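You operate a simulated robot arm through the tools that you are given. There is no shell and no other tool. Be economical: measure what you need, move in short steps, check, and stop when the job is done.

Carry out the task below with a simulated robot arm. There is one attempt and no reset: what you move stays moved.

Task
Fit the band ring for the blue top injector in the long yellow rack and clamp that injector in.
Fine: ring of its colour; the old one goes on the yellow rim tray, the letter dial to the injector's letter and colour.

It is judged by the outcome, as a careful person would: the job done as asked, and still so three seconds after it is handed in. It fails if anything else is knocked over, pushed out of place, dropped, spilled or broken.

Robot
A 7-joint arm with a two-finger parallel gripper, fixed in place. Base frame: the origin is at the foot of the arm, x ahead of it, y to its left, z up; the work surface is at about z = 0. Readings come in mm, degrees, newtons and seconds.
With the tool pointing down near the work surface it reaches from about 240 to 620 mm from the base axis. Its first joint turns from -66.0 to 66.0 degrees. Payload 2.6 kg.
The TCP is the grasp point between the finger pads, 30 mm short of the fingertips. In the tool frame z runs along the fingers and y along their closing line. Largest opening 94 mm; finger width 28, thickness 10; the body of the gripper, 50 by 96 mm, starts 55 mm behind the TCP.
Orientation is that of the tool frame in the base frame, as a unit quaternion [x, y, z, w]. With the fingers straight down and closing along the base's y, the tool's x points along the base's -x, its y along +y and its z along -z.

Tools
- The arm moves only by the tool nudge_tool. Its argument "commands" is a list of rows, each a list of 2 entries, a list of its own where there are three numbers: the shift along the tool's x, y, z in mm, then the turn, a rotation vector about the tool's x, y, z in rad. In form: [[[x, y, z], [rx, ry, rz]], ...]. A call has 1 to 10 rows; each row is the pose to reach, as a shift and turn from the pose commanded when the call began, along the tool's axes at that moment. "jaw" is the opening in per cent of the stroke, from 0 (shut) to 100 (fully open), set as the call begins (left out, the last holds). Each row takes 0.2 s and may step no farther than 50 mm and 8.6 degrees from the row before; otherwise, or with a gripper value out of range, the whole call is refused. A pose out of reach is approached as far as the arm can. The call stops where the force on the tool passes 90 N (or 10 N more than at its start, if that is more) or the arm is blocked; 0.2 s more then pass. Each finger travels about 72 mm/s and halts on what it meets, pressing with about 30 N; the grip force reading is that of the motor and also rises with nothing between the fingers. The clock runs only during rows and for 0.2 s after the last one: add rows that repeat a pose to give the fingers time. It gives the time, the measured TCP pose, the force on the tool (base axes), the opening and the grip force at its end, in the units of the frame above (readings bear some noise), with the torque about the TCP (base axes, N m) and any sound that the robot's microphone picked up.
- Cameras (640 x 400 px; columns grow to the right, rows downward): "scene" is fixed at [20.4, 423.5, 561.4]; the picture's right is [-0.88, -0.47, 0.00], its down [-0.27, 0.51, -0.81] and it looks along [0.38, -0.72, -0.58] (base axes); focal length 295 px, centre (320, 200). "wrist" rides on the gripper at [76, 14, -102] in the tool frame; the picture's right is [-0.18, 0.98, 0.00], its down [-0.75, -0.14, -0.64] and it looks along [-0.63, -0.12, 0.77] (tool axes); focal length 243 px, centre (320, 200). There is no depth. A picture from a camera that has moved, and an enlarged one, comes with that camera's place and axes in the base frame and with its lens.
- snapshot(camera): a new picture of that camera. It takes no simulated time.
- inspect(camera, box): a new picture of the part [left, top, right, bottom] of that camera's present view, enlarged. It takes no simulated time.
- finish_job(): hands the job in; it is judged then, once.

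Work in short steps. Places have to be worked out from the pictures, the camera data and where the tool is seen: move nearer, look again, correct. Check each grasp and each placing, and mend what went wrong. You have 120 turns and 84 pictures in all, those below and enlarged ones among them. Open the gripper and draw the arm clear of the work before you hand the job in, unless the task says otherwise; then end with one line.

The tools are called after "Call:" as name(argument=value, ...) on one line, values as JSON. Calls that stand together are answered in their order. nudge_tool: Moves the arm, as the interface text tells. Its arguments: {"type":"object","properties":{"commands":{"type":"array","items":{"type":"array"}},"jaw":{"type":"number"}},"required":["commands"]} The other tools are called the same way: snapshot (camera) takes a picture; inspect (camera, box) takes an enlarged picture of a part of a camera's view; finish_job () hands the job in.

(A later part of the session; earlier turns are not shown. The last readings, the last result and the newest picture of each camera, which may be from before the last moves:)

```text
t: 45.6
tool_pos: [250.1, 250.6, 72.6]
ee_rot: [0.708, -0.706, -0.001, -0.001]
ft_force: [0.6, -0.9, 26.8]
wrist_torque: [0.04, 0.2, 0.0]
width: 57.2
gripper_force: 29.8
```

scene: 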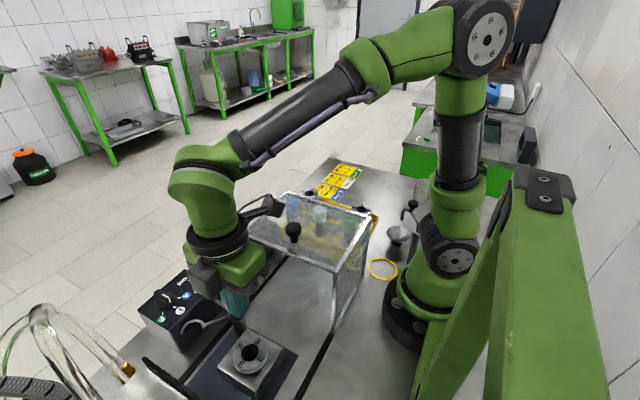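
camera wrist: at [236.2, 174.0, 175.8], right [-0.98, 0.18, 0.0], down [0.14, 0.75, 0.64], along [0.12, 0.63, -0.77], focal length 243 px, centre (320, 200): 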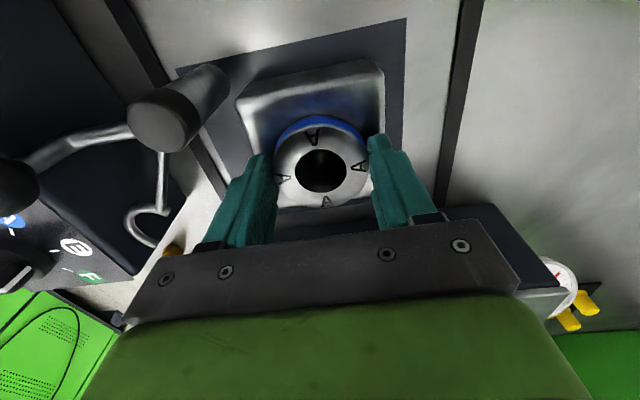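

It is firm at TCP≈72.5, the same height as ring E had, so it is seated. I release and rise to check.

Call:
nudge_tool(commands=[[[0, 0, -2], [0, 0, 0]], [[0, 0, -2], [0, 0, 0]]])

Call:
nudge_tool(commands=[[[0, 0, 0], [0, 0, 0]], [[0, 0, 0], [0, 0, 0]], [[0, 0, -20], [0, 0, 0]], [[0, 0, -60], [0, 0, 0]], [[0, 0, -100], [0, 0, 0]], [[0, 0, -130], [0, 0, 0]], [[0, 0, -130], [0, 0, 0]]], jaw=80)

Call:
snapshot(camera="wrist")

Call:
inspect(camera="scene", box=[140, 260, 320, 400])

```text
t: 46.2
tool_pos: [248.1, 248.9, 73.4]
ee_rot: [0.708, -0.706, 0.0, 0.001]
ft_force: [1.1, 1.5, 1.8]
wrist_torque: [0.14, -0.11, 0.04]
width: 57.3
gripper_force: 30.3
```

```text
t: 47.8
tool_pos: [247.5, 249.3, 202.9]
ee_rot: [0.708, -0.706, 0.0, -0.001]
ft_force: [-0.5, 0.1, -0.7]
wrist_torque: [0.02, 0.0, 0.0]
width: 75.2
gripper_force: 0.1
```

```text
47 pictures are left
camera wrist: at [234.7, 173.4, 304.4], right [-0.98, 0.18, 0.0], down [0.14, 0.75, 0.64], along [0.12, 0.63, -0.77], focal length 243 px, centre (320, 200)
```

wrist: 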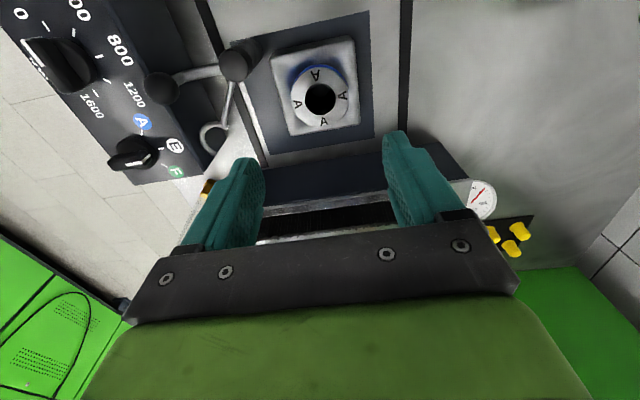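

```text
2.86 times, centred on (230, 330) of scene
camera zoom: at [20.4, 423.5, 561.4], right [-0.88, -0.47, 0.0], down [-0.27, 0.51, -0.81], along [0.38, -0.72, -0.58], focal length 842 px, centre (577, -171)
```

zoom: 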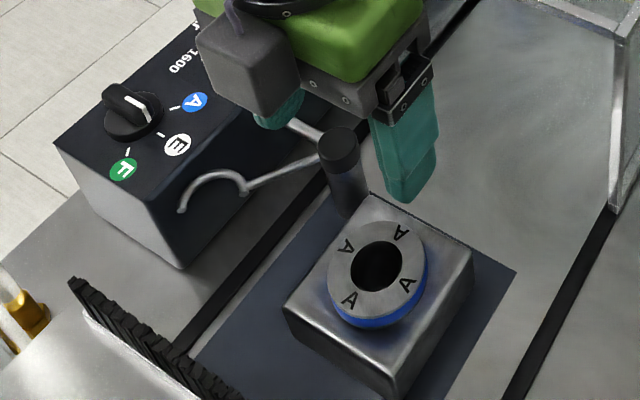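

Ring A is seated flush. Now for the injector: I keep this yaw so the injector keeps its world orientation and the camera stays away from the hood. I rise and travel to above the rack.

Call:
nudge_tool(commands=[[[0, 0, -40], [0, 0, 0]], [[0, 0, -80], [0, 0, 0]], [[0, 0, -117], [0, 0, 0]], [[30, -20, -117], [0, 0, 0]], [[70, -40, -117], [0, 0, 0]], [[110, -60, -117], [0, 0, 0]], [[150, -75, -117], [0, 0, 0]], [[190, -90, -117], [0, 0, 0]], [[230, -105, -117], [0, 0, 0]]])

Call:
nudge_tool(commands=[[[40, -5, 0], [0, 0, 0]], [[80, -10, 0], [0, 0, 0]], [[110, -15, 0], [0, 0, 0]], [[110, -15, 0], [0, 0, 0]]])

Call:
snapshot(camera="wrist")

```text
t: 49.8
tool_pos: [355.7, 21.4, 321.0]
ee_rot: [0.707, -0.707, -0.001, 0.0]
ft_force: [-0.5, 0.1, 0.2]
wrist_torque: [-0.01, 0.0, 0.01]
width: 75.1
gripper_force: 0.1
```

```text
t: 50.8
tool_pos: [370.8, -89.8, 319.8]
ee_rot: [-0.707, 0.707, 0.0, 0.0]
ft_force: [-0.2, -0.6, 0.4]
wrist_torque: [-0.01, -0.01, 0.0]
width: 75.0
gripper_force: 0.0
```

```text
45 pictures are left
camera wrist: at [357.2, -165.6, 422.3], right [-0.98, 0.18, 0.0], down [0.14, 0.75, 0.64], along [0.12, 0.63, -0.77], focal length 243 px, centre (320, 200)
```

wrist: 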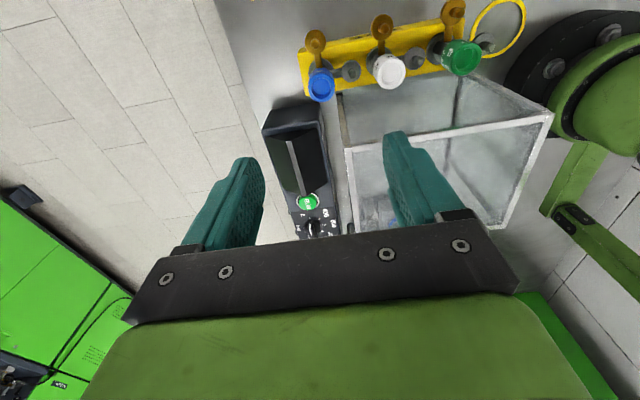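

Call:
inspect(camera="wrist", box=[270, 10, 430, 130])

```text
3.33 times, centred on (350, 70) of wrist
camera zoom: at [357.2, -165.6, 422.3], right [-0.98, 0.18, 0.0], down [0.14, 0.75, 0.64], along [0.12, 0.63, -0.77], focal length 809 px, centre (220, 633)
```

zoom: 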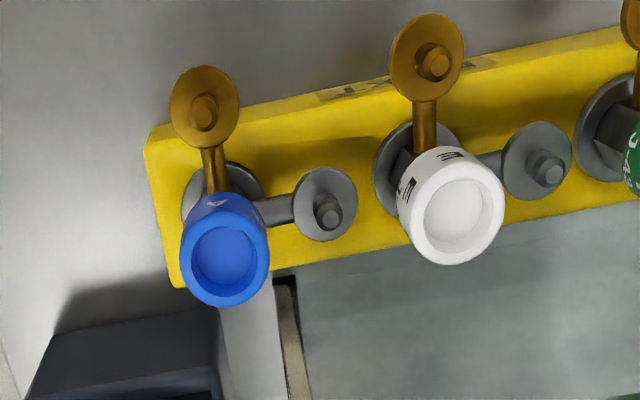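

Cap top triangulates to (370,-84,123), and the side arms lie lower at z≲90. I centre over it and descend to TCP≈155 with the jaw at 60%.

Call:
nudge_tool(commands=[[[-5, 1.5, 40], [0, 0, 0]], [[-5, 1.5, 80], [0, 0, 0]], [[-5, 1.5, 120], [0, 0, 0]], [[-5, 1.5, 165], [0, 0, 0]], [[-5, 1.5, 165], [0, 0, 0]]], jaw=60)

Call:
snapshot(camera="wrist")

Call:
inspect(camera="scene", box=[240, 140, 400, 260])

```text
t: 52.0
tool_pos: [368.5, -83.3, 152.4]
ee_rot: [0.708, -0.707, 0.0, 0.0]
ft_force: [0.4, -0.6, -0.6]
wrist_torque: [-0.02, 0.0, -0.01]
width: 56.7
gripper_force: 0.0
```

```text
43 pictures are left
camera wrist: at [355.6, -158.5, 254.0], right [-0.98, 0.18, 0.0], down [0.14, 0.75, 0.64], along [0.12, 0.63, -0.77], focal length 243 px, centre (320, 200)
```

wrist: 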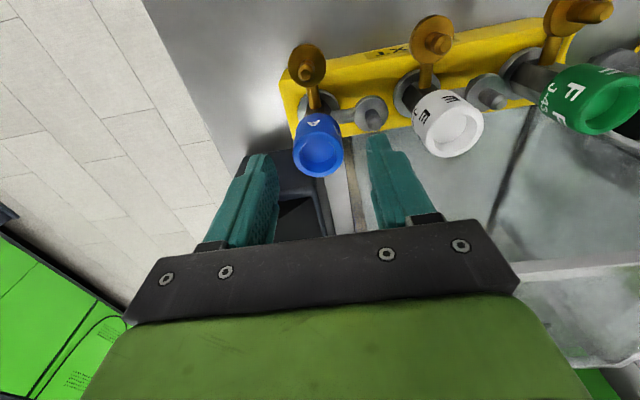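

```text
3.33 times, centred on (320, 200) of scene
camera zoom: at [20.4, 423.5, 561.4], right [-0.88, -0.47, 0.0], down [-0.27, 0.51, -0.81], along [0.38, -0.72, -0.58], focal length 983 px, centre (320, 200)
```

zoom: 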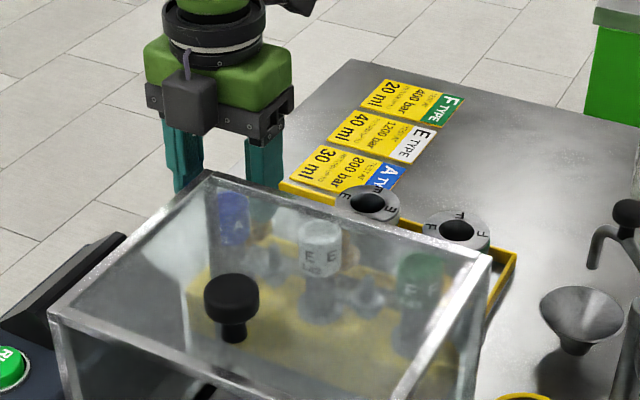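

Alignment is good and the gray pin tops out at z≈70, so tips at z≈91 are safe. I descend and grip the cap.

Call:
nudge_tool(commands=[[[0, -0.5, 15], [0, 0, 0]], [[0, -0.5, 28], [0, 0, 0]], [[0, -0.5, 33], [0, 0, 0]], [[0, -0.5, 33], [0, 0, 0]]])

Call:
nudge_tool(commands=[[[0, 0, 0], [0, 0, 0]], [[0, 0, 0], [0, 0, 0]], [[0, 0, 0], [0, 0, 0]]], jaw=0)

Call:
snapshot(camera="wrist")

```text
t: 53.0
tool_pos: [369.8, -86.1, 124.4]
ee_rot: [-0.707, 0.707, 0.0, 0.0]
ft_force: [-11.4, 0.2, 24.7]
wrist_torque: [-0.02, 1.31, -0.03]
width: 63.3
gripper_force: 6.2
```

```text
t: 53.8
tool_pos: [372.4, -84.8, 124.5]
ee_rot: [0.709, -0.705, 0.003, -0.001]
ft_force: [-0.5, -3.5, 20.5]
wrist_torque: [-0.24, 0.4, 0.02]
width: 30.9
gripper_force: 29.8
```

```text
41 pictures are left
camera wrist: at [358.7, -160.7, 225.3], right [-0.98, 0.18, -0.01], down [0.13, 0.76, 0.64], along [0.12, 0.63, -0.77], focal length 243 px, centre (320, 200)
```

wrist: 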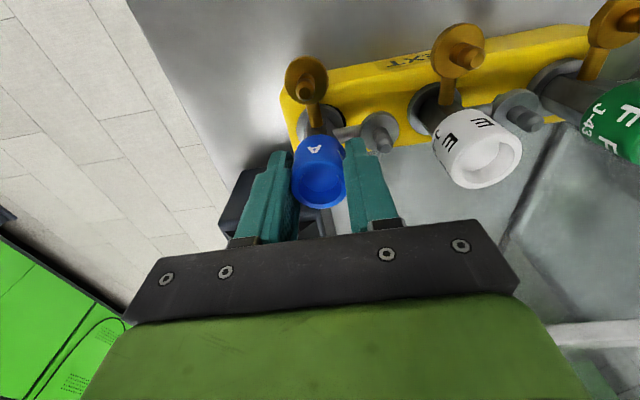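

Cap is gripped at 30.9 mm, though a finger grazed something on the way down (+20 N in z). I lift gently and check.

Call:
nudge_tool(commands=[[[0, 0, -3], [0, 0, 0]], [[0, 0, -8], [0, 0, 0]], [[0, 0, -8], [0, 0, 0]]])

Call:
snapshot(camera="wrist")

```text
t: 54.6
tool_pos: [369.6, -84.9, 131.0]
ee_rot: [0.708, -0.706, 0.0, 0.0]
ft_force: [-0.3, -0.3, -2.9]
wrist_torque: [0.03, 0.0, -0.02]
width: 31.8
gripper_force: 29.4
```

```text
40 pictures are left
camera wrist: at [356.1, -160.8, 232.4], right [-0.98, 0.18, 0.0], down [0.14, 0.75, 0.64], along [0.12, 0.63, -0.77], focal length 243 px, centre (320, 200)
```

wrist: 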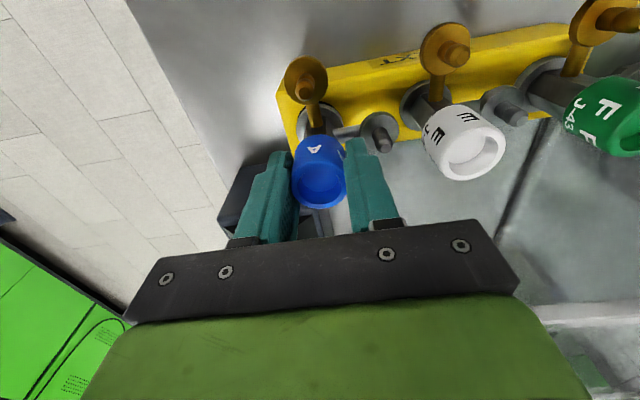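

The injector is rising with the gripper (weight about 3 N). I continue lifting.

Call:
nudge_tool(commands=[[[0, 0, -10], [0, 0, 0]], [[0, 0, -25], [0, 0, 0]], [[0, 0, -50], [0, 0, 0]], [[0, 0, -85], [0, 0, 0]], [[0, 0, -125], [0, 0, 0]], [[0, 0, -165], [0, 0, 0]], [[0, 0, -205], [0, 0, 0]], [[0, 0, -215], [0, 0, 0]], [[0, 0, -215], [0, 0, 0]]])

Call:
inspect(camera="scene", box=[180, 80, 400, 260])

Call:
snapshot(camera="wrist")

```text
t: 56.6
tool_pos: [367.1, -83.3, 346.7]
ee_rot: [0.707, -0.707, 0.0, 0.0]
ft_force: [0.3, -0.6, -2.8]
wrist_torque: [0.01, 0.01, -0.03]
width: 31.7
gripper_force: 30.2
```

```text
2.22 times, centred on (290, 170) of scene
camera zoom: at [20.4, 423.5, 561.4], right [-0.88, -0.47, 0.0], down [-0.27, 0.51, -0.81], along [0.38, -0.72, -0.58], focal length 655 px, centre (387, 267)
```

zoom: 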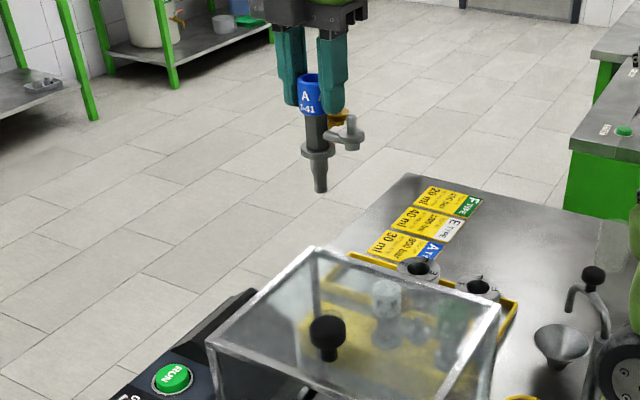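

```text
38 pictures are left
camera wrist: at [354.3, -159.1, 448.4], right [-0.98, 0.18, 0.0], down [0.14, 0.75, 0.64], along [0.12, 0.63, -0.77], focal length 243 px, centre (320, 200)
```

wrist: 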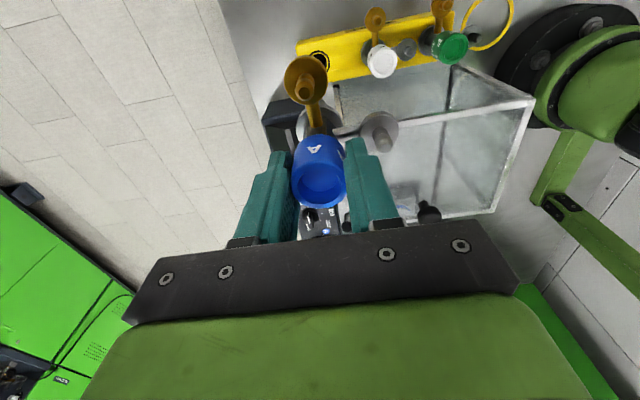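

The injector hangs vertical, with flange and tip below and side arms toward -x and -y. I carry it at about z 376 over the hood toward the holder.

Call:
nudge_tool(commands=[[[0, 0, -30], [0, 0, 0]], [[-38, 0, -30], [0, 0, 0]], [[-76, 0, -30], [0, 0, 0]], [[-114, 5, -30], [0, 0, 0]], [[-150, 12, -30], [0, 0, 0]], [[-185, 25, -30], [0, 0, 0]], [[-220, 42, -30], [0, 0, 0]], [[-255, 65, -30], [0, 0, 0]], [[-290, 90, -30], [0, 0, 0]], [[-320, 112, -30], [0, 0, 0]]])

Call:
nudge_tool(commands=[[[-14, 7, 0], [0, 0, 0]], [[-14, 7, 40], [0, 0, 0]], [[-14, 7, 80], [0, 0, 0]], [[-14, 7, 120], [0, 0, 0]], [[-14, 7, 120], [0, 0, 0]]])

Call:
snapshot(camera="wrist")

Call:
inspect(camera="scene", box=[120, 180, 320, 380])

```text
t: 58.8
tool_pos: [254.3, 234.1, 376.2]
ee_rot: [0.707, -0.707, 0.0, 0.0]
ft_force: [-0.1, -0.5, -2.5]
wrist_torque: [0.0, -0.02, 0.01]
width: 31.6
gripper_force: 30.7
```

```text
t: 60.0
tool_pos: [249.8, 249.8, 259.4]
ee_rot: [0.708, -0.706, 0.0, 0.001]
ft_force: [1.5, -0.4, -2.7]
wrist_torque: [0.04, -0.02, 0.01]
width: 31.7
gripper_force: 30.6
```

```text
37 pictures are left
camera wrist: at [235.9, 173.5, 361.2], right [-0.98, 0.18, 0.0], down [0.14, 0.75, 0.64], along [0.12, 0.63, -0.77], focal length 243 px, centre (320, 200)
```

wrist: 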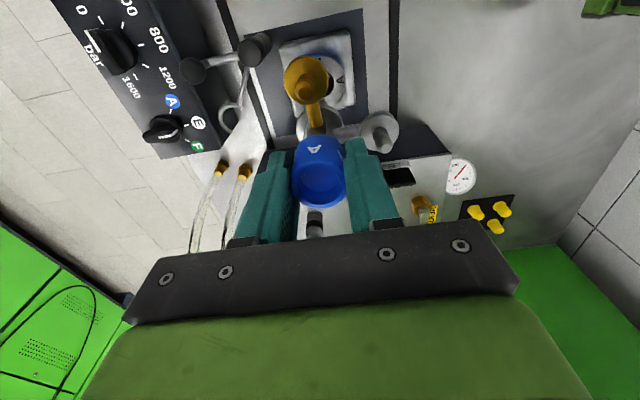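

```text
2.00 times, centred on (220, 280) of scene
camera zoom: at [20.4, 423.5, 561.4], right [-0.88, -0.47, 0.0], down [-0.27, 0.51, -0.81], along [0.38, -0.72, -0.58], focal length 590 px, centre (520, 40)
```

zoom: 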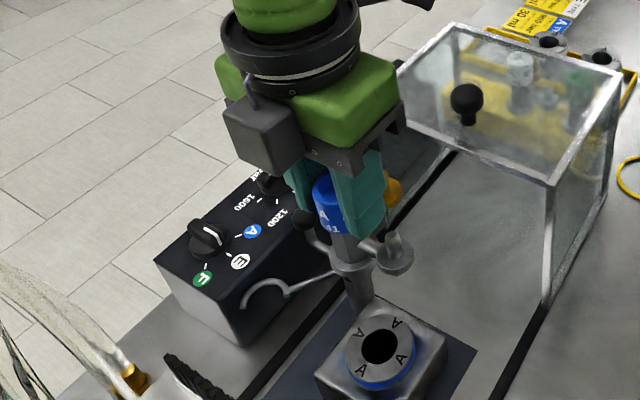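

Tip is aligned above the ring hole. I descend to TCP≈172, with the tip just above the ring, and check.

Call:
nudge_tool(commands=[[[0, 0, 40], [0, 0, 0]], [[0, 0, 75], [0, 0, 0]], [[0, 0, 87], [0, 0, 0]], [[0, 0, 87], [0, 0, 0]]])

Call:
inspect(camera="scene", box=[180, 260, 320, 390])

Call:
snapshot(camera="wrist")

```text
t: 61.0
tool_pos: [250.6, 248.1, 167.9]
ee_rot: [0.707, -0.707, 0.0, 0.0]
ft_force: [-0.1, 0.0, -3.6]
wrist_torque: [0.03, 0.02, 0.03]
width: 31.4
gripper_force: 30.3
```

```text
3.08 times, centred on (250, 325) of scene
camera zoom: at [20.4, 423.5, 561.4], right [-0.88, -0.47, 0.0], down [-0.27, 0.51, -0.81], along [0.38, -0.72, -0.58], focal length 907 px, centre (535, -185)
```

zoom: 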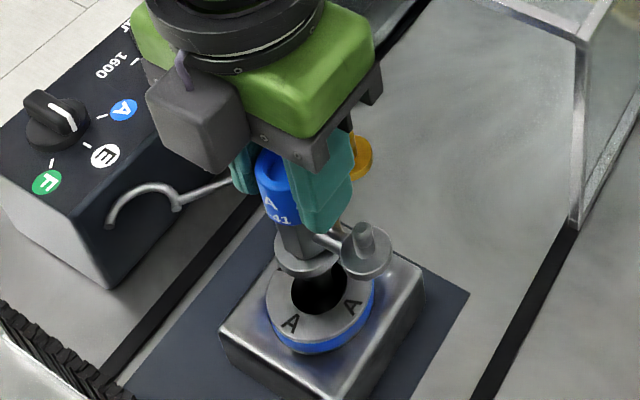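

```text
34 pictures are left
camera wrist: at [236.9, 172.3, 270.5], right [-0.98, 0.18, 0.0], down [0.14, 0.75, 0.64], along [0.12, 0.63, -0.77], focal length 243 px, centre (320, 200)
```

wrist: 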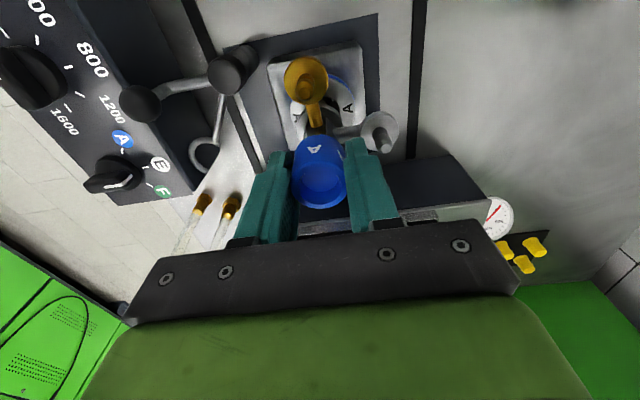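

The tip is centred at the hole. I lower in small steps and watch the force.

Call:
nudge_tool(commands=[[[0, 0, 5], [0, 0, 0]], [[0, 0, 10], [0, 0, 0]], [[0, 0, 10], [0, 0, 0]]])

Call:
nudge_tool(commands=[[[0, 0, 5], [0, 0, 0]], [[0, 0, 10], [0, 0, 0]], [[0, 0, 10], [0, 0, 0]]])

Call:
nudge_tool(commands=[[[0, 0, 4], [0, 0, 0]], [[0, 0, 8], [0, 0, 0]], [[0, 0, 8], [0, 0, 0]]])

```text
t: 61.8
tool_pos: [251.1, 248.2, 159.6]
ee_rot: [0.708, -0.706, -0.001, -0.001]
ft_force: [1.1, -0.9, -2.5]
wrist_torque: [0.02, -0.02, 0.0]
width: 31.8
gripper_force: 29.7
```

```text
t: 62.6
tool_pos: [250.2, 247.9, 147.8]
ee_rot: [0.708, -0.706, 0.0, 0.0]
ft_force: [0.1, 0.3, -1.9]
wrist_torque: [-0.01, -0.01, 0.02]
width: 32.0
gripper_force: 30.4
```

```text
t: 63.4
tool_pos: [249.6, 248.7, 140.6]
ee_rot: [0.707, -0.707, 0.0, 0.001]
ft_force: [-0.7, -0.1, -2.9]
wrist_torque: [-0.02, 0.01, -0.02]
width: 31.9
gripper_force: 30.0
```

Call:
inspect(camera="scene", box=[200, 290, 300, 390])

Call:
nudge_tool(commands=[[[0, 0, 2], [0, 0, 0]], [[0, 0, 3], [0, 0, 0]], [[0, 0, 3], [0, 0, 0]]])

Call:
nudge_tool(commands=[[[0, 0, 2], [0, 0, 0]], [[0, 0, 3], [0, 0, 0]], [[0, 0, 3], [0, 0, 0]]])

```text
4.00 times, centred on (250, 340) of scene
camera zoom: at [20.4, 423.5, 561.4], right [-0.88, -0.47, 0.0], down [-0.27, 0.51, -0.81], along [0.38, -0.72, -0.58], focal length 1179 px, centre (600, -360)
```

zoom: 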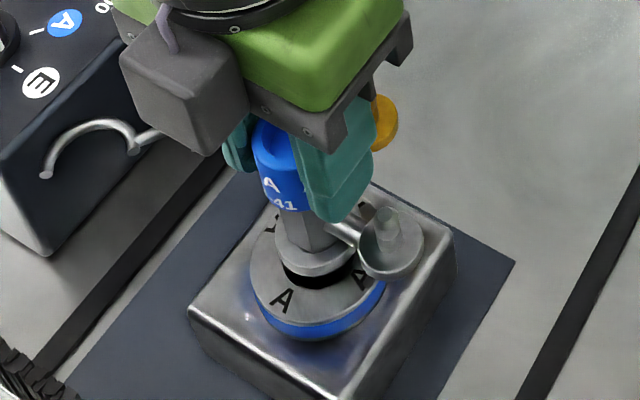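

```text
t: 64.2
tool_pos: [250.4, 246.9, 138.2]
ee_rot: [0.708, -0.707, 0.0, 0.0]
ft_force: [0.7, 0.2, -2.1]
wrist_torque: [0.11, 0.0, 0.01]
width: 31.6
gripper_force: 30.0
```

```text
t: 65.0
tool_pos: [250.5, 248.2, 134.6]
ee_rot: [0.708, -0.707, 0.0, 0.0]
ft_force: [0.1, -0.5, -3.9]
wrist_torque: [0.02, 0.0, 0.0]
width: 31.8
gripper_force: 30.2
```

The flange is a few mm above the ring, with no contact yet. I continue.

Call:
nudge_tool(commands=[[[0, 0, 2], [0, 0, 0]], [[0, 0, 2], [0, 0, 0]]])

Call:
nudge_tool(commands=[[[0, 0, 2], [0, 0, 0]], [[0, 0, 2], [0, 0, 0]]])

Call:
nudge_tool(commands=[[[0, 0, 2], [0, 0, 0]], [[0, 0, 2], [0, 0, 0]]])

```text
t: 65.6
tool_pos: [249.2, 247.7, 132.3]
ee_rot: [0.708, -0.706, 0.0, 0.0]
ft_force: [-0.3, -0.6, -2.5]
wrist_torque: [0.01, 0.0, -0.01]
width: 31.9
gripper_force: 29.3
```

```text
t: 66.2
tool_pos: [250.2, 248.9, 130.6]
ee_rot: [0.708, -0.707, -0.001, -0.001]
ft_force: [-5.5, -3.2, 26.8]
wrist_torque: [0.03, 0.31, -0.02]
width: 32.0
gripper_force: 30.3
```

```text
t: 66.8
tool_pos: [250.7, 248.7, 128.6]
ee_rot: [0.709, -0.705, -0.001, -0.002]
ft_force: [-3.2, 4.0, 26.8]
wrist_torque: [0.13, 0.21, -0.01]
width: 31.8
gripper_force: 30.0
```

Contact reached. I check the seating visually.

Call:
inspect(camera="scene", box=[200, 290, 300, 390])

```text
4.00 times, centred on (250, 340) of scene
camera zoom: at [20.3, 423.4, 561.5], right [-0.88, -0.47, 0.0], down [-0.27, 0.51, -0.81], along [0.38, -0.72, -0.58], focal length 1179 px, centre (600, -360)
```

zoom: 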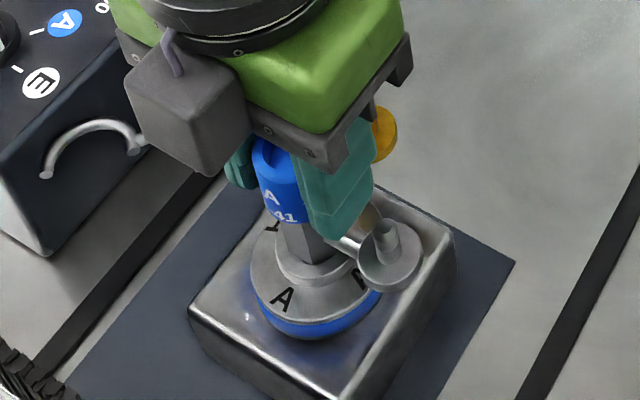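

Flange sits flat on ring A. I ease up, then open only slightly (to about 37 mm, staying clear of the side pin) and rise.

Call:
nudge_tool(commands=[[[0, 0, -2], [0, 0, 0]], [[0, 0, -2], [0, 0, 0]]])

Call:
nudge_tool(commands=[[[0, 0, 0], [0, 0, 0]], [[0, 0, 0], [0, 0, 0]], [[0, 0, -10], [0, 0, 0]], [[0, 0, -25], [0, 0, 0]], [[0, 0, -60], [0, 0, 0]], [[0, 0, -100], [0, 0, 0]], [[0, 0, -130], [0, 0, 0]], [[0, 0, -130], [0, 0, 0]]], jaw=39)

Call:
snapshot(camera="wrist")

Call:
inspect(camera="scene", box=[140, 250, 300, 390])

```text
t: 67.4
tool_pos: [249.4, 248.2, 129.6]
ee_rot: [0.708, -0.707, 0.0, 0.001]
ft_force: [1.3, 3.7, 6.0]
wrist_torque: [0.44, -0.21, 0.0]
width: 31.6
gripper_force: 30.0
```

```text
t: 69.2
tool_pos: [249.8, 248.9, 261.4]
ee_rot: [0.708, -0.707, 0.0, 0.0]
ft_force: [0.0, 0.2, 0.2]
wrist_torque: [-0.01, -0.03, -0.01]
width: 37.0
gripper_force: 0.1
```

```text
31 pictures are left
camera wrist: at [236.9, 171.8, 362.3], right [-0.98, 0.18, 0.0], down [0.14, 0.75, 0.64], along [0.12, 0.63, -0.77], focal length 243 px, centre (320, 200)
```

wrist: 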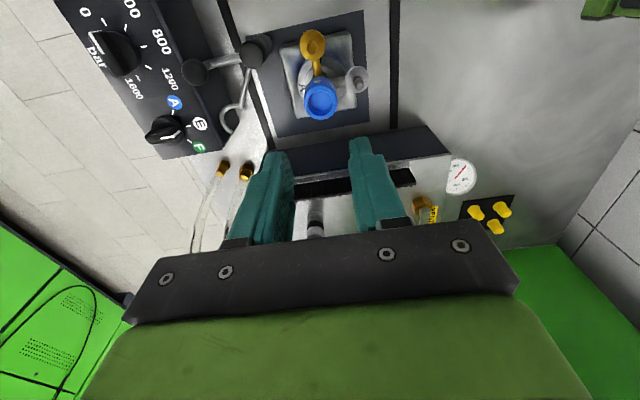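

```text
2.86 times, centred on (220, 320) of scene
camera zoom: at [20.4, 423.5, 561.4], right [-0.88, -0.47, 0.0], down [-0.27, 0.51, -0.81], along [0.38, -0.72, -0.58], focal length 842 px, centre (606, -143)
```

zoom: 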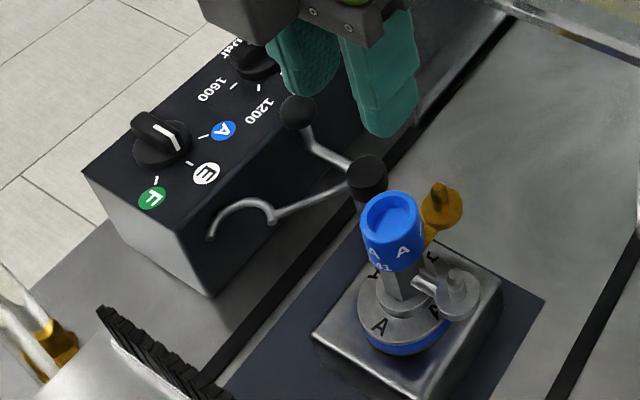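

Injector stands in the ring. Clamp geometry:
- The pivot is at (316,202).
- The fork is at radius 81 and needs about 92° counter-clockwise.
- The handle knob is at (366,205,104), radius 50.

I move above the knob, turning the wrist so the fingers close along y.

Call:
nudge_tool(commands=[[[0, -10, 0], [0, 0, 0.15]], [[5, -25, 0], [0, 0, 0.3]], [[10, -40, 0], [0, 0, 0.45]], [[15, -55, 0], [0, 0, 0.6]], [[20, -70, 0], [0, 0, 0.75]], [[25, -85, 0], [0, 0, 0.9]], [[30, -95, 0], [0, 0, 1.05]], [[36, -105, 0], [0, 0, 1.2]], [[42, -112, 0], [0, 0, 1.35]], [[44, -116, 0], [0, 0, 1.5]]], jaw=55)

Call:
nudge_tool(commands=[[[0, 0, 35], [0, 0, 0.07]], [[0, 0, 65], [0, 0, 0.07]], [[0, 0, 65], [0, 0, 0.07]]])

Call:
snapshot(camera="wrist")

```text
t: 71.4
tool_pos: [366.3, 205.6, 260.2]
ee_rot: [-0.035, 0.999, 0.0, -0.001]
ft_force: [-0.1, 0.3, -0.3]
wrist_torque: [0.0, 0.01, 0.01]
width: 51.7
gripper_force: 0.1
```

```text
t: 72.2
tool_pos: [366.8, 204.9, 195.3]
ee_rot: [-0.001, 1.0, 0.0, 0.0]
ft_force: [-0.3, 0.4, 0.1]
wrist_torque: [-0.03, 0.03, -0.02]
width: 51.8
gripper_force: 0.1
```

```text
29 pictures are left
camera wrist: at [290.3, 219.4, 296.9], right [0.18, 0.98, 0.0], down [0.75, -0.14, 0.64], along [0.63, -0.12, -0.77], focal length 243 px, centre (320, 200)
```

wrist: 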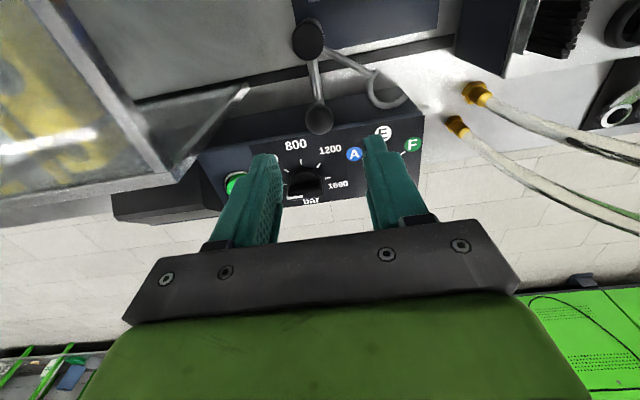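

Knob lines up under the tool. I descend so the tips reach about z 90 and look before gripping.

Call:
nudge_tool(commands=[[[2, 0, 30], [0, 0, 0]], [[2, 0, 60], [0, 0, 0]], [[2, 0, 76], [0, 0, 0]], [[2, 0, 76], [0, 0, 0]]])

Call:
snapshot(camera="wrist")

```text
t: 73.2
tool_pos: [362.5, 203.9, 120.4]
ee_rot: [-0.002, 1.0, 0.0, 0.0]
ft_force: [-0.6, -0.5, -0.3]
wrist_torque: [0.02, 0.0, 0.01]
width: 51.6
gripper_force: 0.0
```

```text
28 pictures are left
camera wrist: at [286.3, 218.8, 222.2], right [0.18, 0.98, 0.0], down [0.75, -0.14, 0.64], along [0.63, -0.12, -0.77], focal length 243 px, centre (320, 200)
```

wrist: 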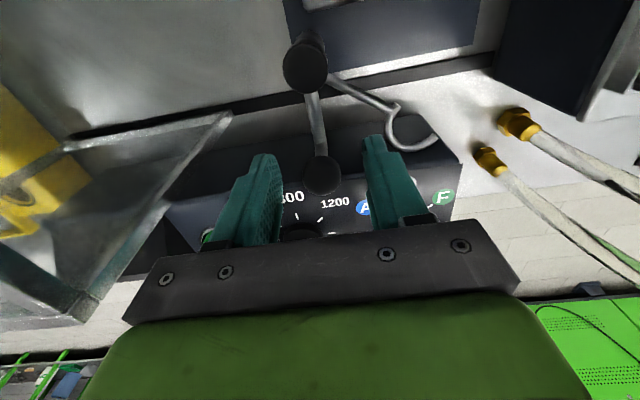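

Knob is centred between the fingers. I grip it, then swing the handle counter-clockwise about the pivot (first 0.6 rad) and check.

Call:
nudge_tool(commands=[[[0, 0, 0], [0, 0, 0]], [[0, 0, 0], [0, 0, 0]], [[0, 0, 0], [0, 0, 0]]], jaw=0)

Call:
nudge_tool(commands=[[[0.7, 7.5, 0], [0, 0, -0.15]], [[2.5, 14.7, 0], [0, 0, -0.3]], [[5.4, 21.6, 0], [0, 0, -0.45]], [[9.3, 28.1, 0], [0, 0, -0.6]], [[9.3, 28.1, 0], [0, 0, -0.6]]])

Call:
snapshot(camera="wrist")

```text
t: 74.0
tool_pos: [362.7, 204.1, 120.2]
ee_rot: [-0.002, 1.0, 0.0, 0.0]
ft_force: [2.1, 3.7, -4.3]
wrist_torque: [0.1, -0.08, -0.02]
width: 22.1
gripper_force: 44.1
```

```text
t: 75.2
tool_pos: [353.6, 233.8, 118.9]
ee_rot: [-0.298, 0.955, 0.001, -0.001]
ft_force: [-16.6, -9.8, 31.8]
wrist_torque: [-0.12, 0.25, -0.05]
width: 22.3
gripper_force: 44.9
```

```text
27 pictures are left
camera wrist: at [283.4, 201.6, 221.6], right [-0.41, 0.91, 0.0], down [0.7, 0.31, 0.64], along [0.59, 0.26, -0.77], focal length 243 px, centre (320, 200)
```

wrist: 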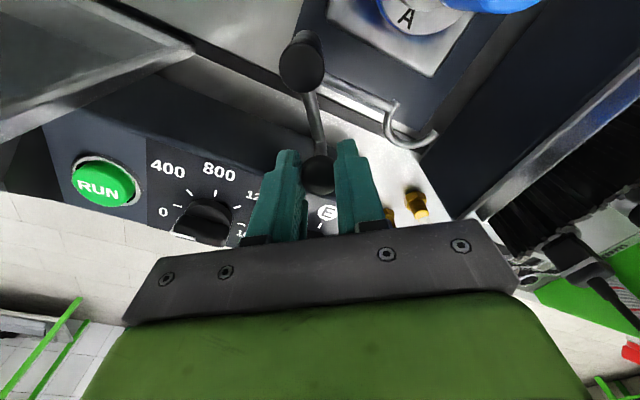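

The handle and fork swing along. There is some inward and upward load, so I reduce the radius by 2 mm, raise 1.5 mm, and continue another 0.6 rad.

Call:
nudge_tool(commands=[[[2, 0, -1.5], [0, 0, 0]], [[2.5, 7.2, -1.5], [0, 0, -0.15]], [[4.1, 14.2, -1.5], [0, 0, -0.3]], [[6.8, 20.9, -1.5], [0, 0, -0.45]], [[10.4, 27.1, -1.5], [0, 0, -0.6]], [[10.4, 27.1, -1.5], [0, 0, -0.6]]])

Call:
snapshot(camera="wrist")

Call:
inspect(camera="scene", box=[160, 260, 300, 390])

```text
t: 76.6
tool_pos: [328.5, 248.5, 120.2]
ee_rot: [-0.567, 0.823, 0.0, -0.001]
ft_force: [7.8, 14.3, -27.3]
wrist_torque: [0.39, -0.3, 0.13]
width: 22.3
gripper_force: 44.2
```

```text
26 pictures are left
camera wrist: at [289.5, 182.9, 222.7], right [-0.85, 0.52, 0.0], down [0.4, 0.65, 0.64], along [0.33, 0.55, -0.77], focal length 243 px, centre (320, 200)
```

wrist: 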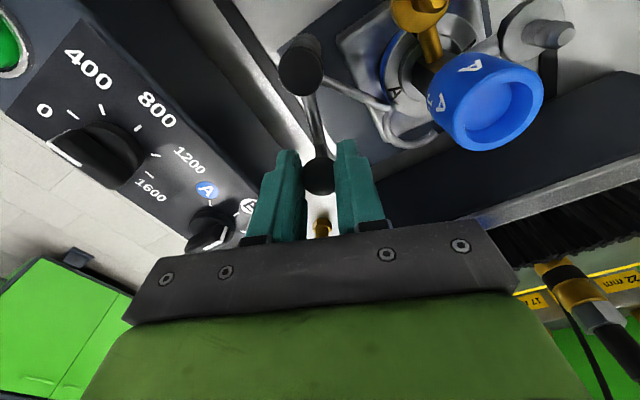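

```text
3.08 times, centred on (230, 325) of scene
camera zoom: at [20.5, 423.6, 561.3], right [-0.88, -0.47, 0.0], down [-0.27, 0.51, -0.81], along [0.38, -0.72, -0.58], focal length 907 px, centre (597, -185)
```

zoom: 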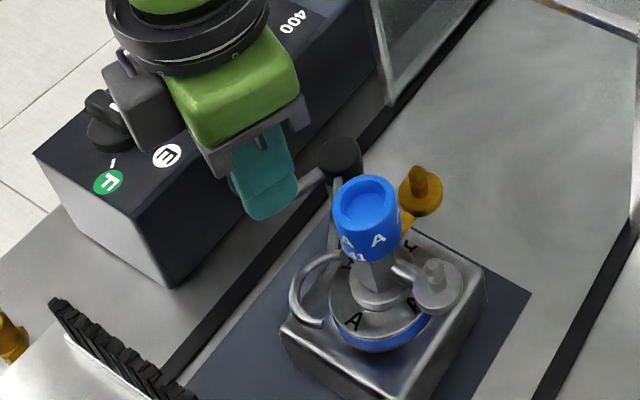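

The fork is about to embrace the body above the flange. I relax z and radius slightly and continue 0.3 rad.

Call:
nudge_tool(commands=[[[-1, 0, 1], [0, 0, 0]], [[-0.7, 4.9, 1], [0, 0, -0.1]], [[0, 9.7, 1], [0, 0, -0.2]], [[1.2, 14.5, 1], [0, 0, -0.3]], [[1.2, 14.5, 1], [0, 0, -0.3]]])

Call:
snapshot(camera="wrist")

Call:
inspect(camera="scene", box=[190, 280, 290, 380])

```text
t: 77.8
tool_pos: [317.3, 250.4, 120.5]
ee_rot: [-0.682, 0.731, 0.0, -0.002]
ft_force: [-6.8, -20.7, -1.3]
wrist_torque: [-0.62, 0.07, -0.12]
width: 21.8
gripper_force: 44.9
```

```text
24 pictures are left
camera wrist: at [297.4, 176.5, 222.9], right [-0.97, 0.25, 0.0], down [0.19, 0.74, 0.64], along [0.16, 0.62, -0.77], focal length 243 px, centre (320, 200)
```

wrist: 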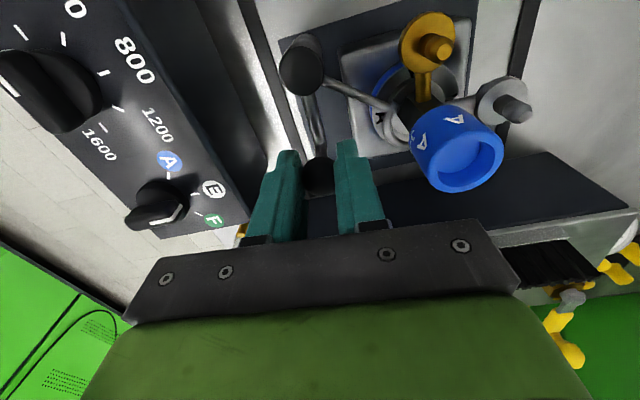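

```text
4.00 times, centred on (240, 330) of scene
camera zoom: at [20.4, 423.5, 561.4], right [-0.88, -0.47, 0.0], down [-0.27, 0.51, -0.81], along [0.38, -0.72, -0.58], focal length 1179 px, centre (640, -320)
```

zoom: 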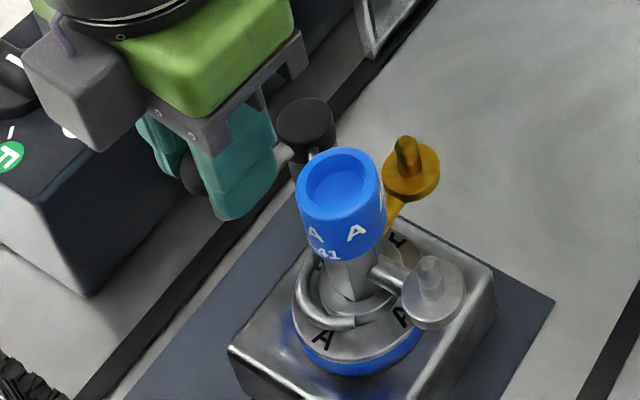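

The fork is nearly home around the body. I push on in small steps until it resists.

Call:
nudge_tool(commands=[[[1, 2, 0], [0, 0, -0.04]], [[1.2, 4, 0], [0, 0, -0.08]], [[1.2, 4, 0], [0, 0, -0.08]]])

Call:
nudge_tool(commands=[[[0, 2, 0], [0, 0, -0.04]], [[0.2, 4, 0], [0, 0, -0.08]], [[0.2, 4, 0], [0, 0, -0.08]]])

Call:
inspect(camera="scene", box=[190, 280, 290, 380])

```text
t: 78.6
tool_pos: [314.7, 251.2, 120.9]
ee_rot: [0.712, -0.702, 0.002, -0.004]
ft_force: [21.5, -5.9, -18.6]
wrist_torque: [0.24, -0.33, -0.13]
width: 22.2
gripper_force: 45.5
```

```text
t: 79.4
tool_pos: [314.2, 251.2, 121.9]
ee_rot: [0.741, -0.672, 0.006, -0.008]
ft_force: [47.7, 5.2, -23.0]
wrist_torque: [0.08, -0.79, -0.32]
width: 22.2
gripper_force: 45.1
```

```text
4.00 times, centred on (240, 330) of scene
camera zoom: at [20.5, 423.5, 561.3], right [-0.88, -0.47, 0.0], down [-0.27, 0.51, -0.81], along [0.38, -0.72, -0.58], focal length 1179 px, centre (640, -320)
```

zoom: 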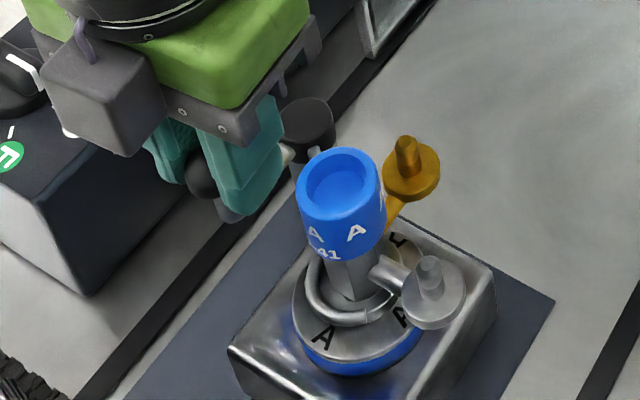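

Firm stop (48 N) with the fork fully around the body on the flange. I relax the load, open, and rise straight up.

Call:
nudge_tool(commands=[[[0, -2, 0], [0, 0, 0.04]], [[0, -3.7, 0], [0, 0, 0.08]], [[0, -3.7, 0], [0, 0, 0.08]]])

Call:
nudge_tool(commands=[[[0, 0, 0], [0, 0, 0]], [[0, 0, 0], [0, 0, 0]], [[0, 0, -15], [0, 0, 0]], [[0, 0, -50], [0, 0, 0]], [[0, 0, -90], [0, 0, 0]], [[0, 0, -120], [0, 0, 0]], [[0, 0, -120], [0, 0, 0]]], jaw=42)

Call:
snapshot(camera="wrist")

Call:
inspect(camera="scene", box=[130, 250, 290, 390])

```text
t: 80.2
tool_pos: [313.6, 252.0, 120.9]
ee_rot: [0.712, -0.702, 0.003, -0.005]
ft_force: [30.4, -3.3, -0.9]
wrist_torque: [0.0, -0.71, 0.07]
width: 21.9
gripper_force: 45.4
```

```text
t: 81.8
tool_pos: [310.1, 251.6, 241.3]
ee_rot: [0.711, -0.703, 0.0, 0.0]
ft_force: [-0.1, 0.2, -0.2]
wrist_torque: [0.0, 0.01, 0.03]
width: 39.5
gripper_force: 0.1
```

```text
21 pictures are left
camera wrist: at [298.0, 174.9, 342.7], right [-0.99, 0.17, 0.0], down [0.13, 0.76, 0.64], along [0.11, 0.63, -0.77], focal length 243 px, centre (320, 200)
```

wrist: 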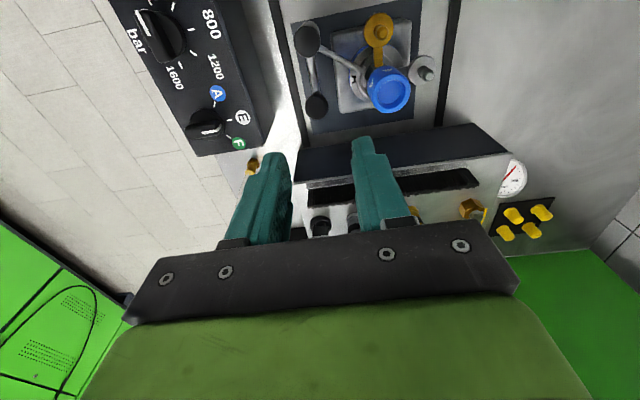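

```text
2.86 times, centred on (210, 320) of scene
camera zoom: at [20.4, 423.5, 561.4], right [-0.88, -0.47, 0.0], down [-0.27, 0.51, -0.81], along [0.38, -0.72, -0.58], focal length 842 px, centre (634, -143)
```

zoom: 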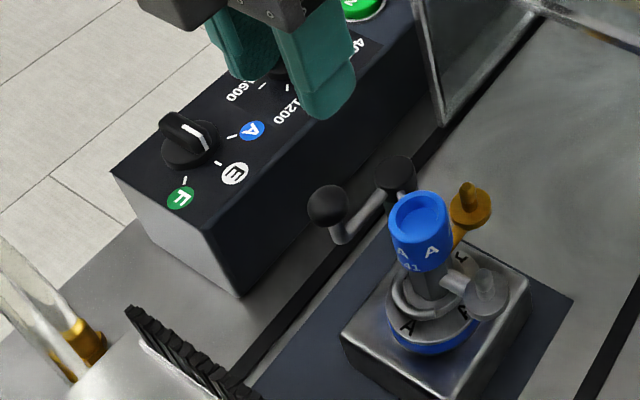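

Clamped. Next the letter dial, so I zoom in to read its pointer.

Call:
inspect(camera="scene", box=[155, 265, 235, 325])

Call:
inspect(camera="wrist", box=[150, 60, 270, 160])

```text
6.67 times, centred on (195, 295) of scene
camera zoom: at [20.4, 423.5, 561.4], right [-0.88, -0.47, 0.0], down [-0.27, 0.51, -0.81], along [0.38, -0.72, -0.58], focal length 1965 px, centre (1153, -433)
```

zoom: 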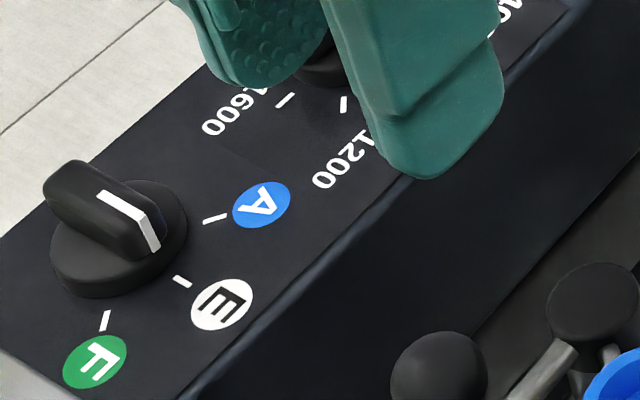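

```text
4.00 times, centred on (210, 110) of wrist
camera zoom: at [298.0, 174.9, 342.7], right [-0.99, 0.17, 0.0], down [0.13, 0.76, 0.64], along [0.11, 0.63, -0.77], focal length 970 px, centre (760, 560)
```

zoom: 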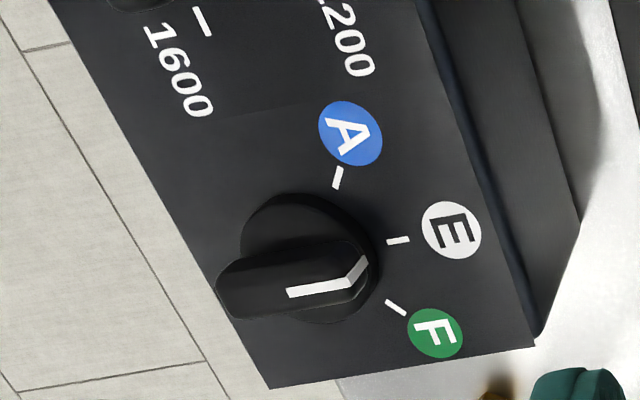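

Panel letters are at A(413,230), E(397,258) and F(414,286), with the dial centre about (430,258) and bar top at z≈110. The pointer is on E, and A is about 59° counter-clockwise. I move over the dial at yaw 0.

Call:
nudge_tool(commands=[[[0, -12, 0], [0, 0, 0.15]], [[-1, -24, 0], [0, 0, 0.3]], [[-1, -36, 0], [0, 0, 0.45]], [[-2, -48, 0], [0, 0, 0.6]], [[-2, -60, 0], [0, 0, 0.75]], [[-3, -72, 0], [0, 0, 0.9]], [[-3, -84, 0], [0, 0, 1.05]], [[-4, -96, 0], [0, 0, 1.2]], [[-4, -108, 0], [0, 0, 1.35]], [[-5, -120, 0], [0, 0, 1.5]]])

Call:
nudge_tool(commands=[[[0, 0, 20], [0, 0, 0.08]], [[0, 0, 45], [0, 0, 0.08]], [[0, 0, 45], [0, 0, 0.08]]])

Call:
snapshot(camera="wrist")

```text
t: 84.0
tool_pos: [431.9, 260.2, 241.1]
ee_rot: [-0.04, 0.999, 0.0, 0.0]
ft_force: [-0.2, -0.4, 0.0]
wrist_torque: [-0.04, 0.0, 0.03]
width: 39.7
gripper_force: 0.0
```

```text
t: 84.8
tool_pos: [431.8, 257.6, 194.9]
ee_rot: [-0.001, 1.0, 0.0, 0.0]
ft_force: [0.4, -0.1, 0.1]
wrist_torque: [0.02, -0.03, -0.02]
width: 39.5
gripper_force: 0.1
```

```text
17 pictures are left
camera wrist: at [355.1, 271.0, 296.0], right [0.18, 0.98, 0.0], down [0.75, -0.14, 0.64], along [0.63, -0.12, -0.77], focal length 243 px, centre (320, 200)
```

wrist: 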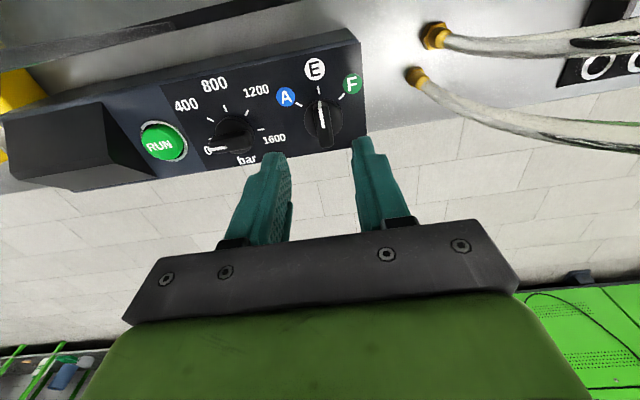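

Bar is aligned and about 2 mm to +y. I descend until the tips are alongside the bar and check.

Call:
nudge_tool(commands=[[[0, 2, 30], [0, 0, 0]], [[0, 2, 55], [0, 0, 0]], [[0, 2, 66], [0, 0, 0]], [[0, 2, 66], [0, 0, 0]]])

Call:
inspect(camera="wrist", box=[220, 80, 420, 220])

```text
t: 85.8
tool_pos: [431.3, 259.6, 129.3]
ee_rot: [-0.002, 1.0, 0.0, 0.001]
ft_force: [-0.3, -0.7, -0.4]
wrist_torque: [-0.02, -0.01, 0.02]
width: 39.6
gripper_force: 0.2
```

```text
2.86 times, centred on (320, 150) of wrist
camera zoom: at [356.1, 274.2, 231.1], right [0.18, 0.98, 0.0], down [0.75, -0.14, 0.64], along [0.63, -0.12, -0.77], focal length 693 px, centre (320, 343)
```

zoom: 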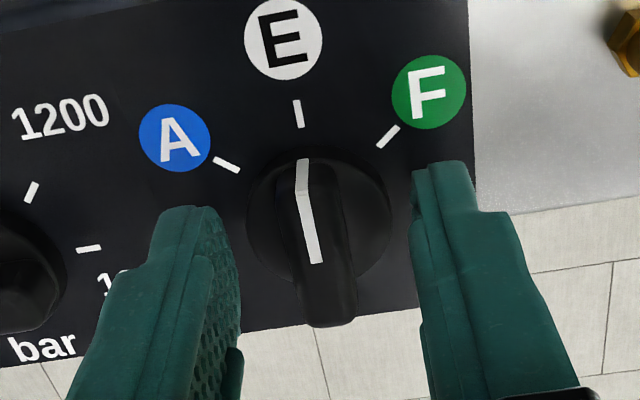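

Bar is centred between the fingers. I grip it and turn counter-clockwise about 59° (tool z negative).

Call:
nudge_tool(commands=[[[0, 0, 1], [0, 0, 0]], [[0, 0, 1], [0, 0, 0]], [[0, 0, 1], [0, 0, 0]]], jaw=0)

Call:
nudge_tool(commands=[[[0, 0, 0], [0, 0, -0.13]], [[0, 0, 0], [0, 0, -0.26]], [[0, 0, 0], [0, 0, -0.39]], [[0, 0, 0], [0, 0, -0.52]], [[0, 0, 0], [0, 0, -0.65]], [[0, 0, 0], [0, 0, -0.78]], [[0, 0, 0], [0, 0, -0.91]], [[0, 0, 0], [0, 0, -1.03]], [[0, 0, 0], [0, 0, -1.03]]])

Call:
inspect(camera="wrist", box=[220, 80, 420, 220])

Call:
inspect(camera="scene", box=[130, 240, 250, 340])

```text
t: 86.6
tool_pos: [431.9, 259.9, 128.4]
ee_rot: [-0.001, 1.0, -0.002, 0.0]
ft_force: [-3.1, -10.8, 6.2]
wrist_torque: [-0.15, 0.26, -0.04]
width: 12.5
gripper_force: 44.5
```

```text
t: 88.6
tool_pos: [435.3, 258.6, 127.8]
ee_rot: [-0.491, 0.871, -0.002, 0.001]
ft_force: [6.2, -19.3, 13.3]
wrist_torque: [-0.6, 0.55, -1.58]
width: 16.2
gripper_force: 44.8
```

```text
2.86 times, centred on (320, 150) of wrist
camera zoom: at [383.4, 200.4, 229.3], right [-0.75, 0.67, -0.01], down [0.51, 0.57, 0.64], along [0.43, 0.48, -0.77], focal length 693 px, centre (320, 343)
```

zoom: 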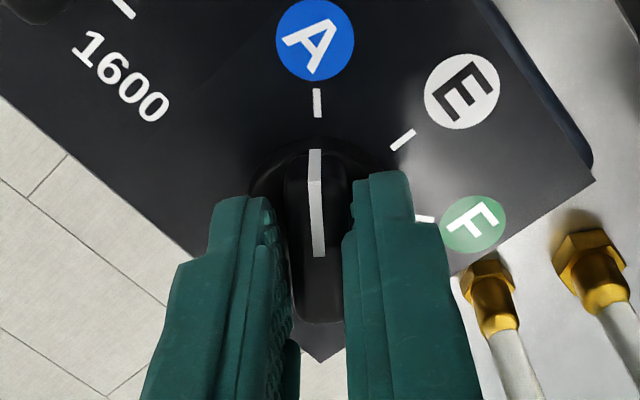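

```text
4.00 times, centred on (190, 290) of scene
camera zoom: at [20.3, 423.4, 561.4], right [-0.88, -0.47, 0.0], down [-0.27, 0.51, -0.81], along [0.38, -0.72, -0.58], focal length 1179 px, centre (840, -160)
```

zoom: 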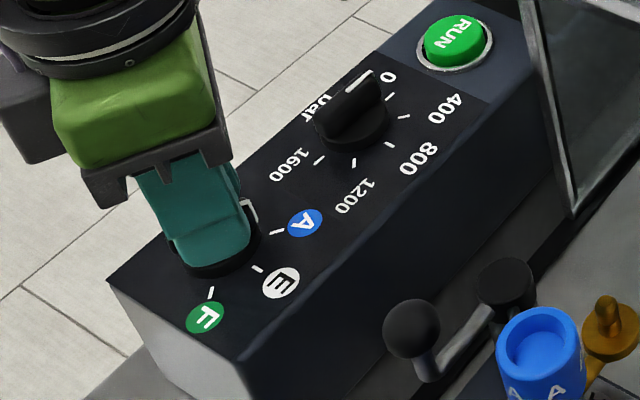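

The pointer lines up with the A tick. I release, rise, and verify.

Call:
nudge_tool(commands=[[[0, 0, 0], [0, 0, 0]], [[0, 0, 0], [0, 0, 0]], [[0, 0, -20], [0, 0, 0]], [[0, 0, -50], [0, 0, 0]], [[0, 0, -80], [0, 0, 0]], [[0, 0, -80], [0, 0, 0]]], jaw=42)

Call:
inspect(camera="wrist", box=[240, 50, 420, 170])

```text
t: 90.0
tool_pos: [430.0, 261.8, 209.5]
ee_rot: [-0.494, 0.87, 0.0, 0.0]
ft_force: [-0.1, 0.0, -0.2]
wrist_torque: [0.0, 0.01, 0.01]
width: 39.6
gripper_force: 0.1
```

```text
3.33 times, centred on (330, 110) of wrist
camera zoom: at [379.5, 203.5, 309.9], right [-0.75, 0.66, 0.0], down [0.51, 0.58, 0.64], along [0.42, 0.48, -0.77], focal length 809 px, centre (287, 500)
```

zoom: 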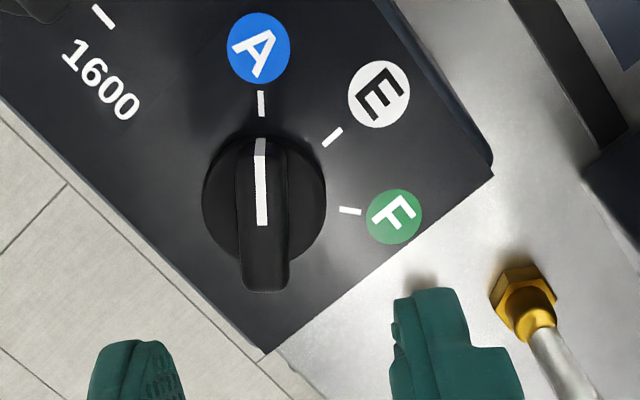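

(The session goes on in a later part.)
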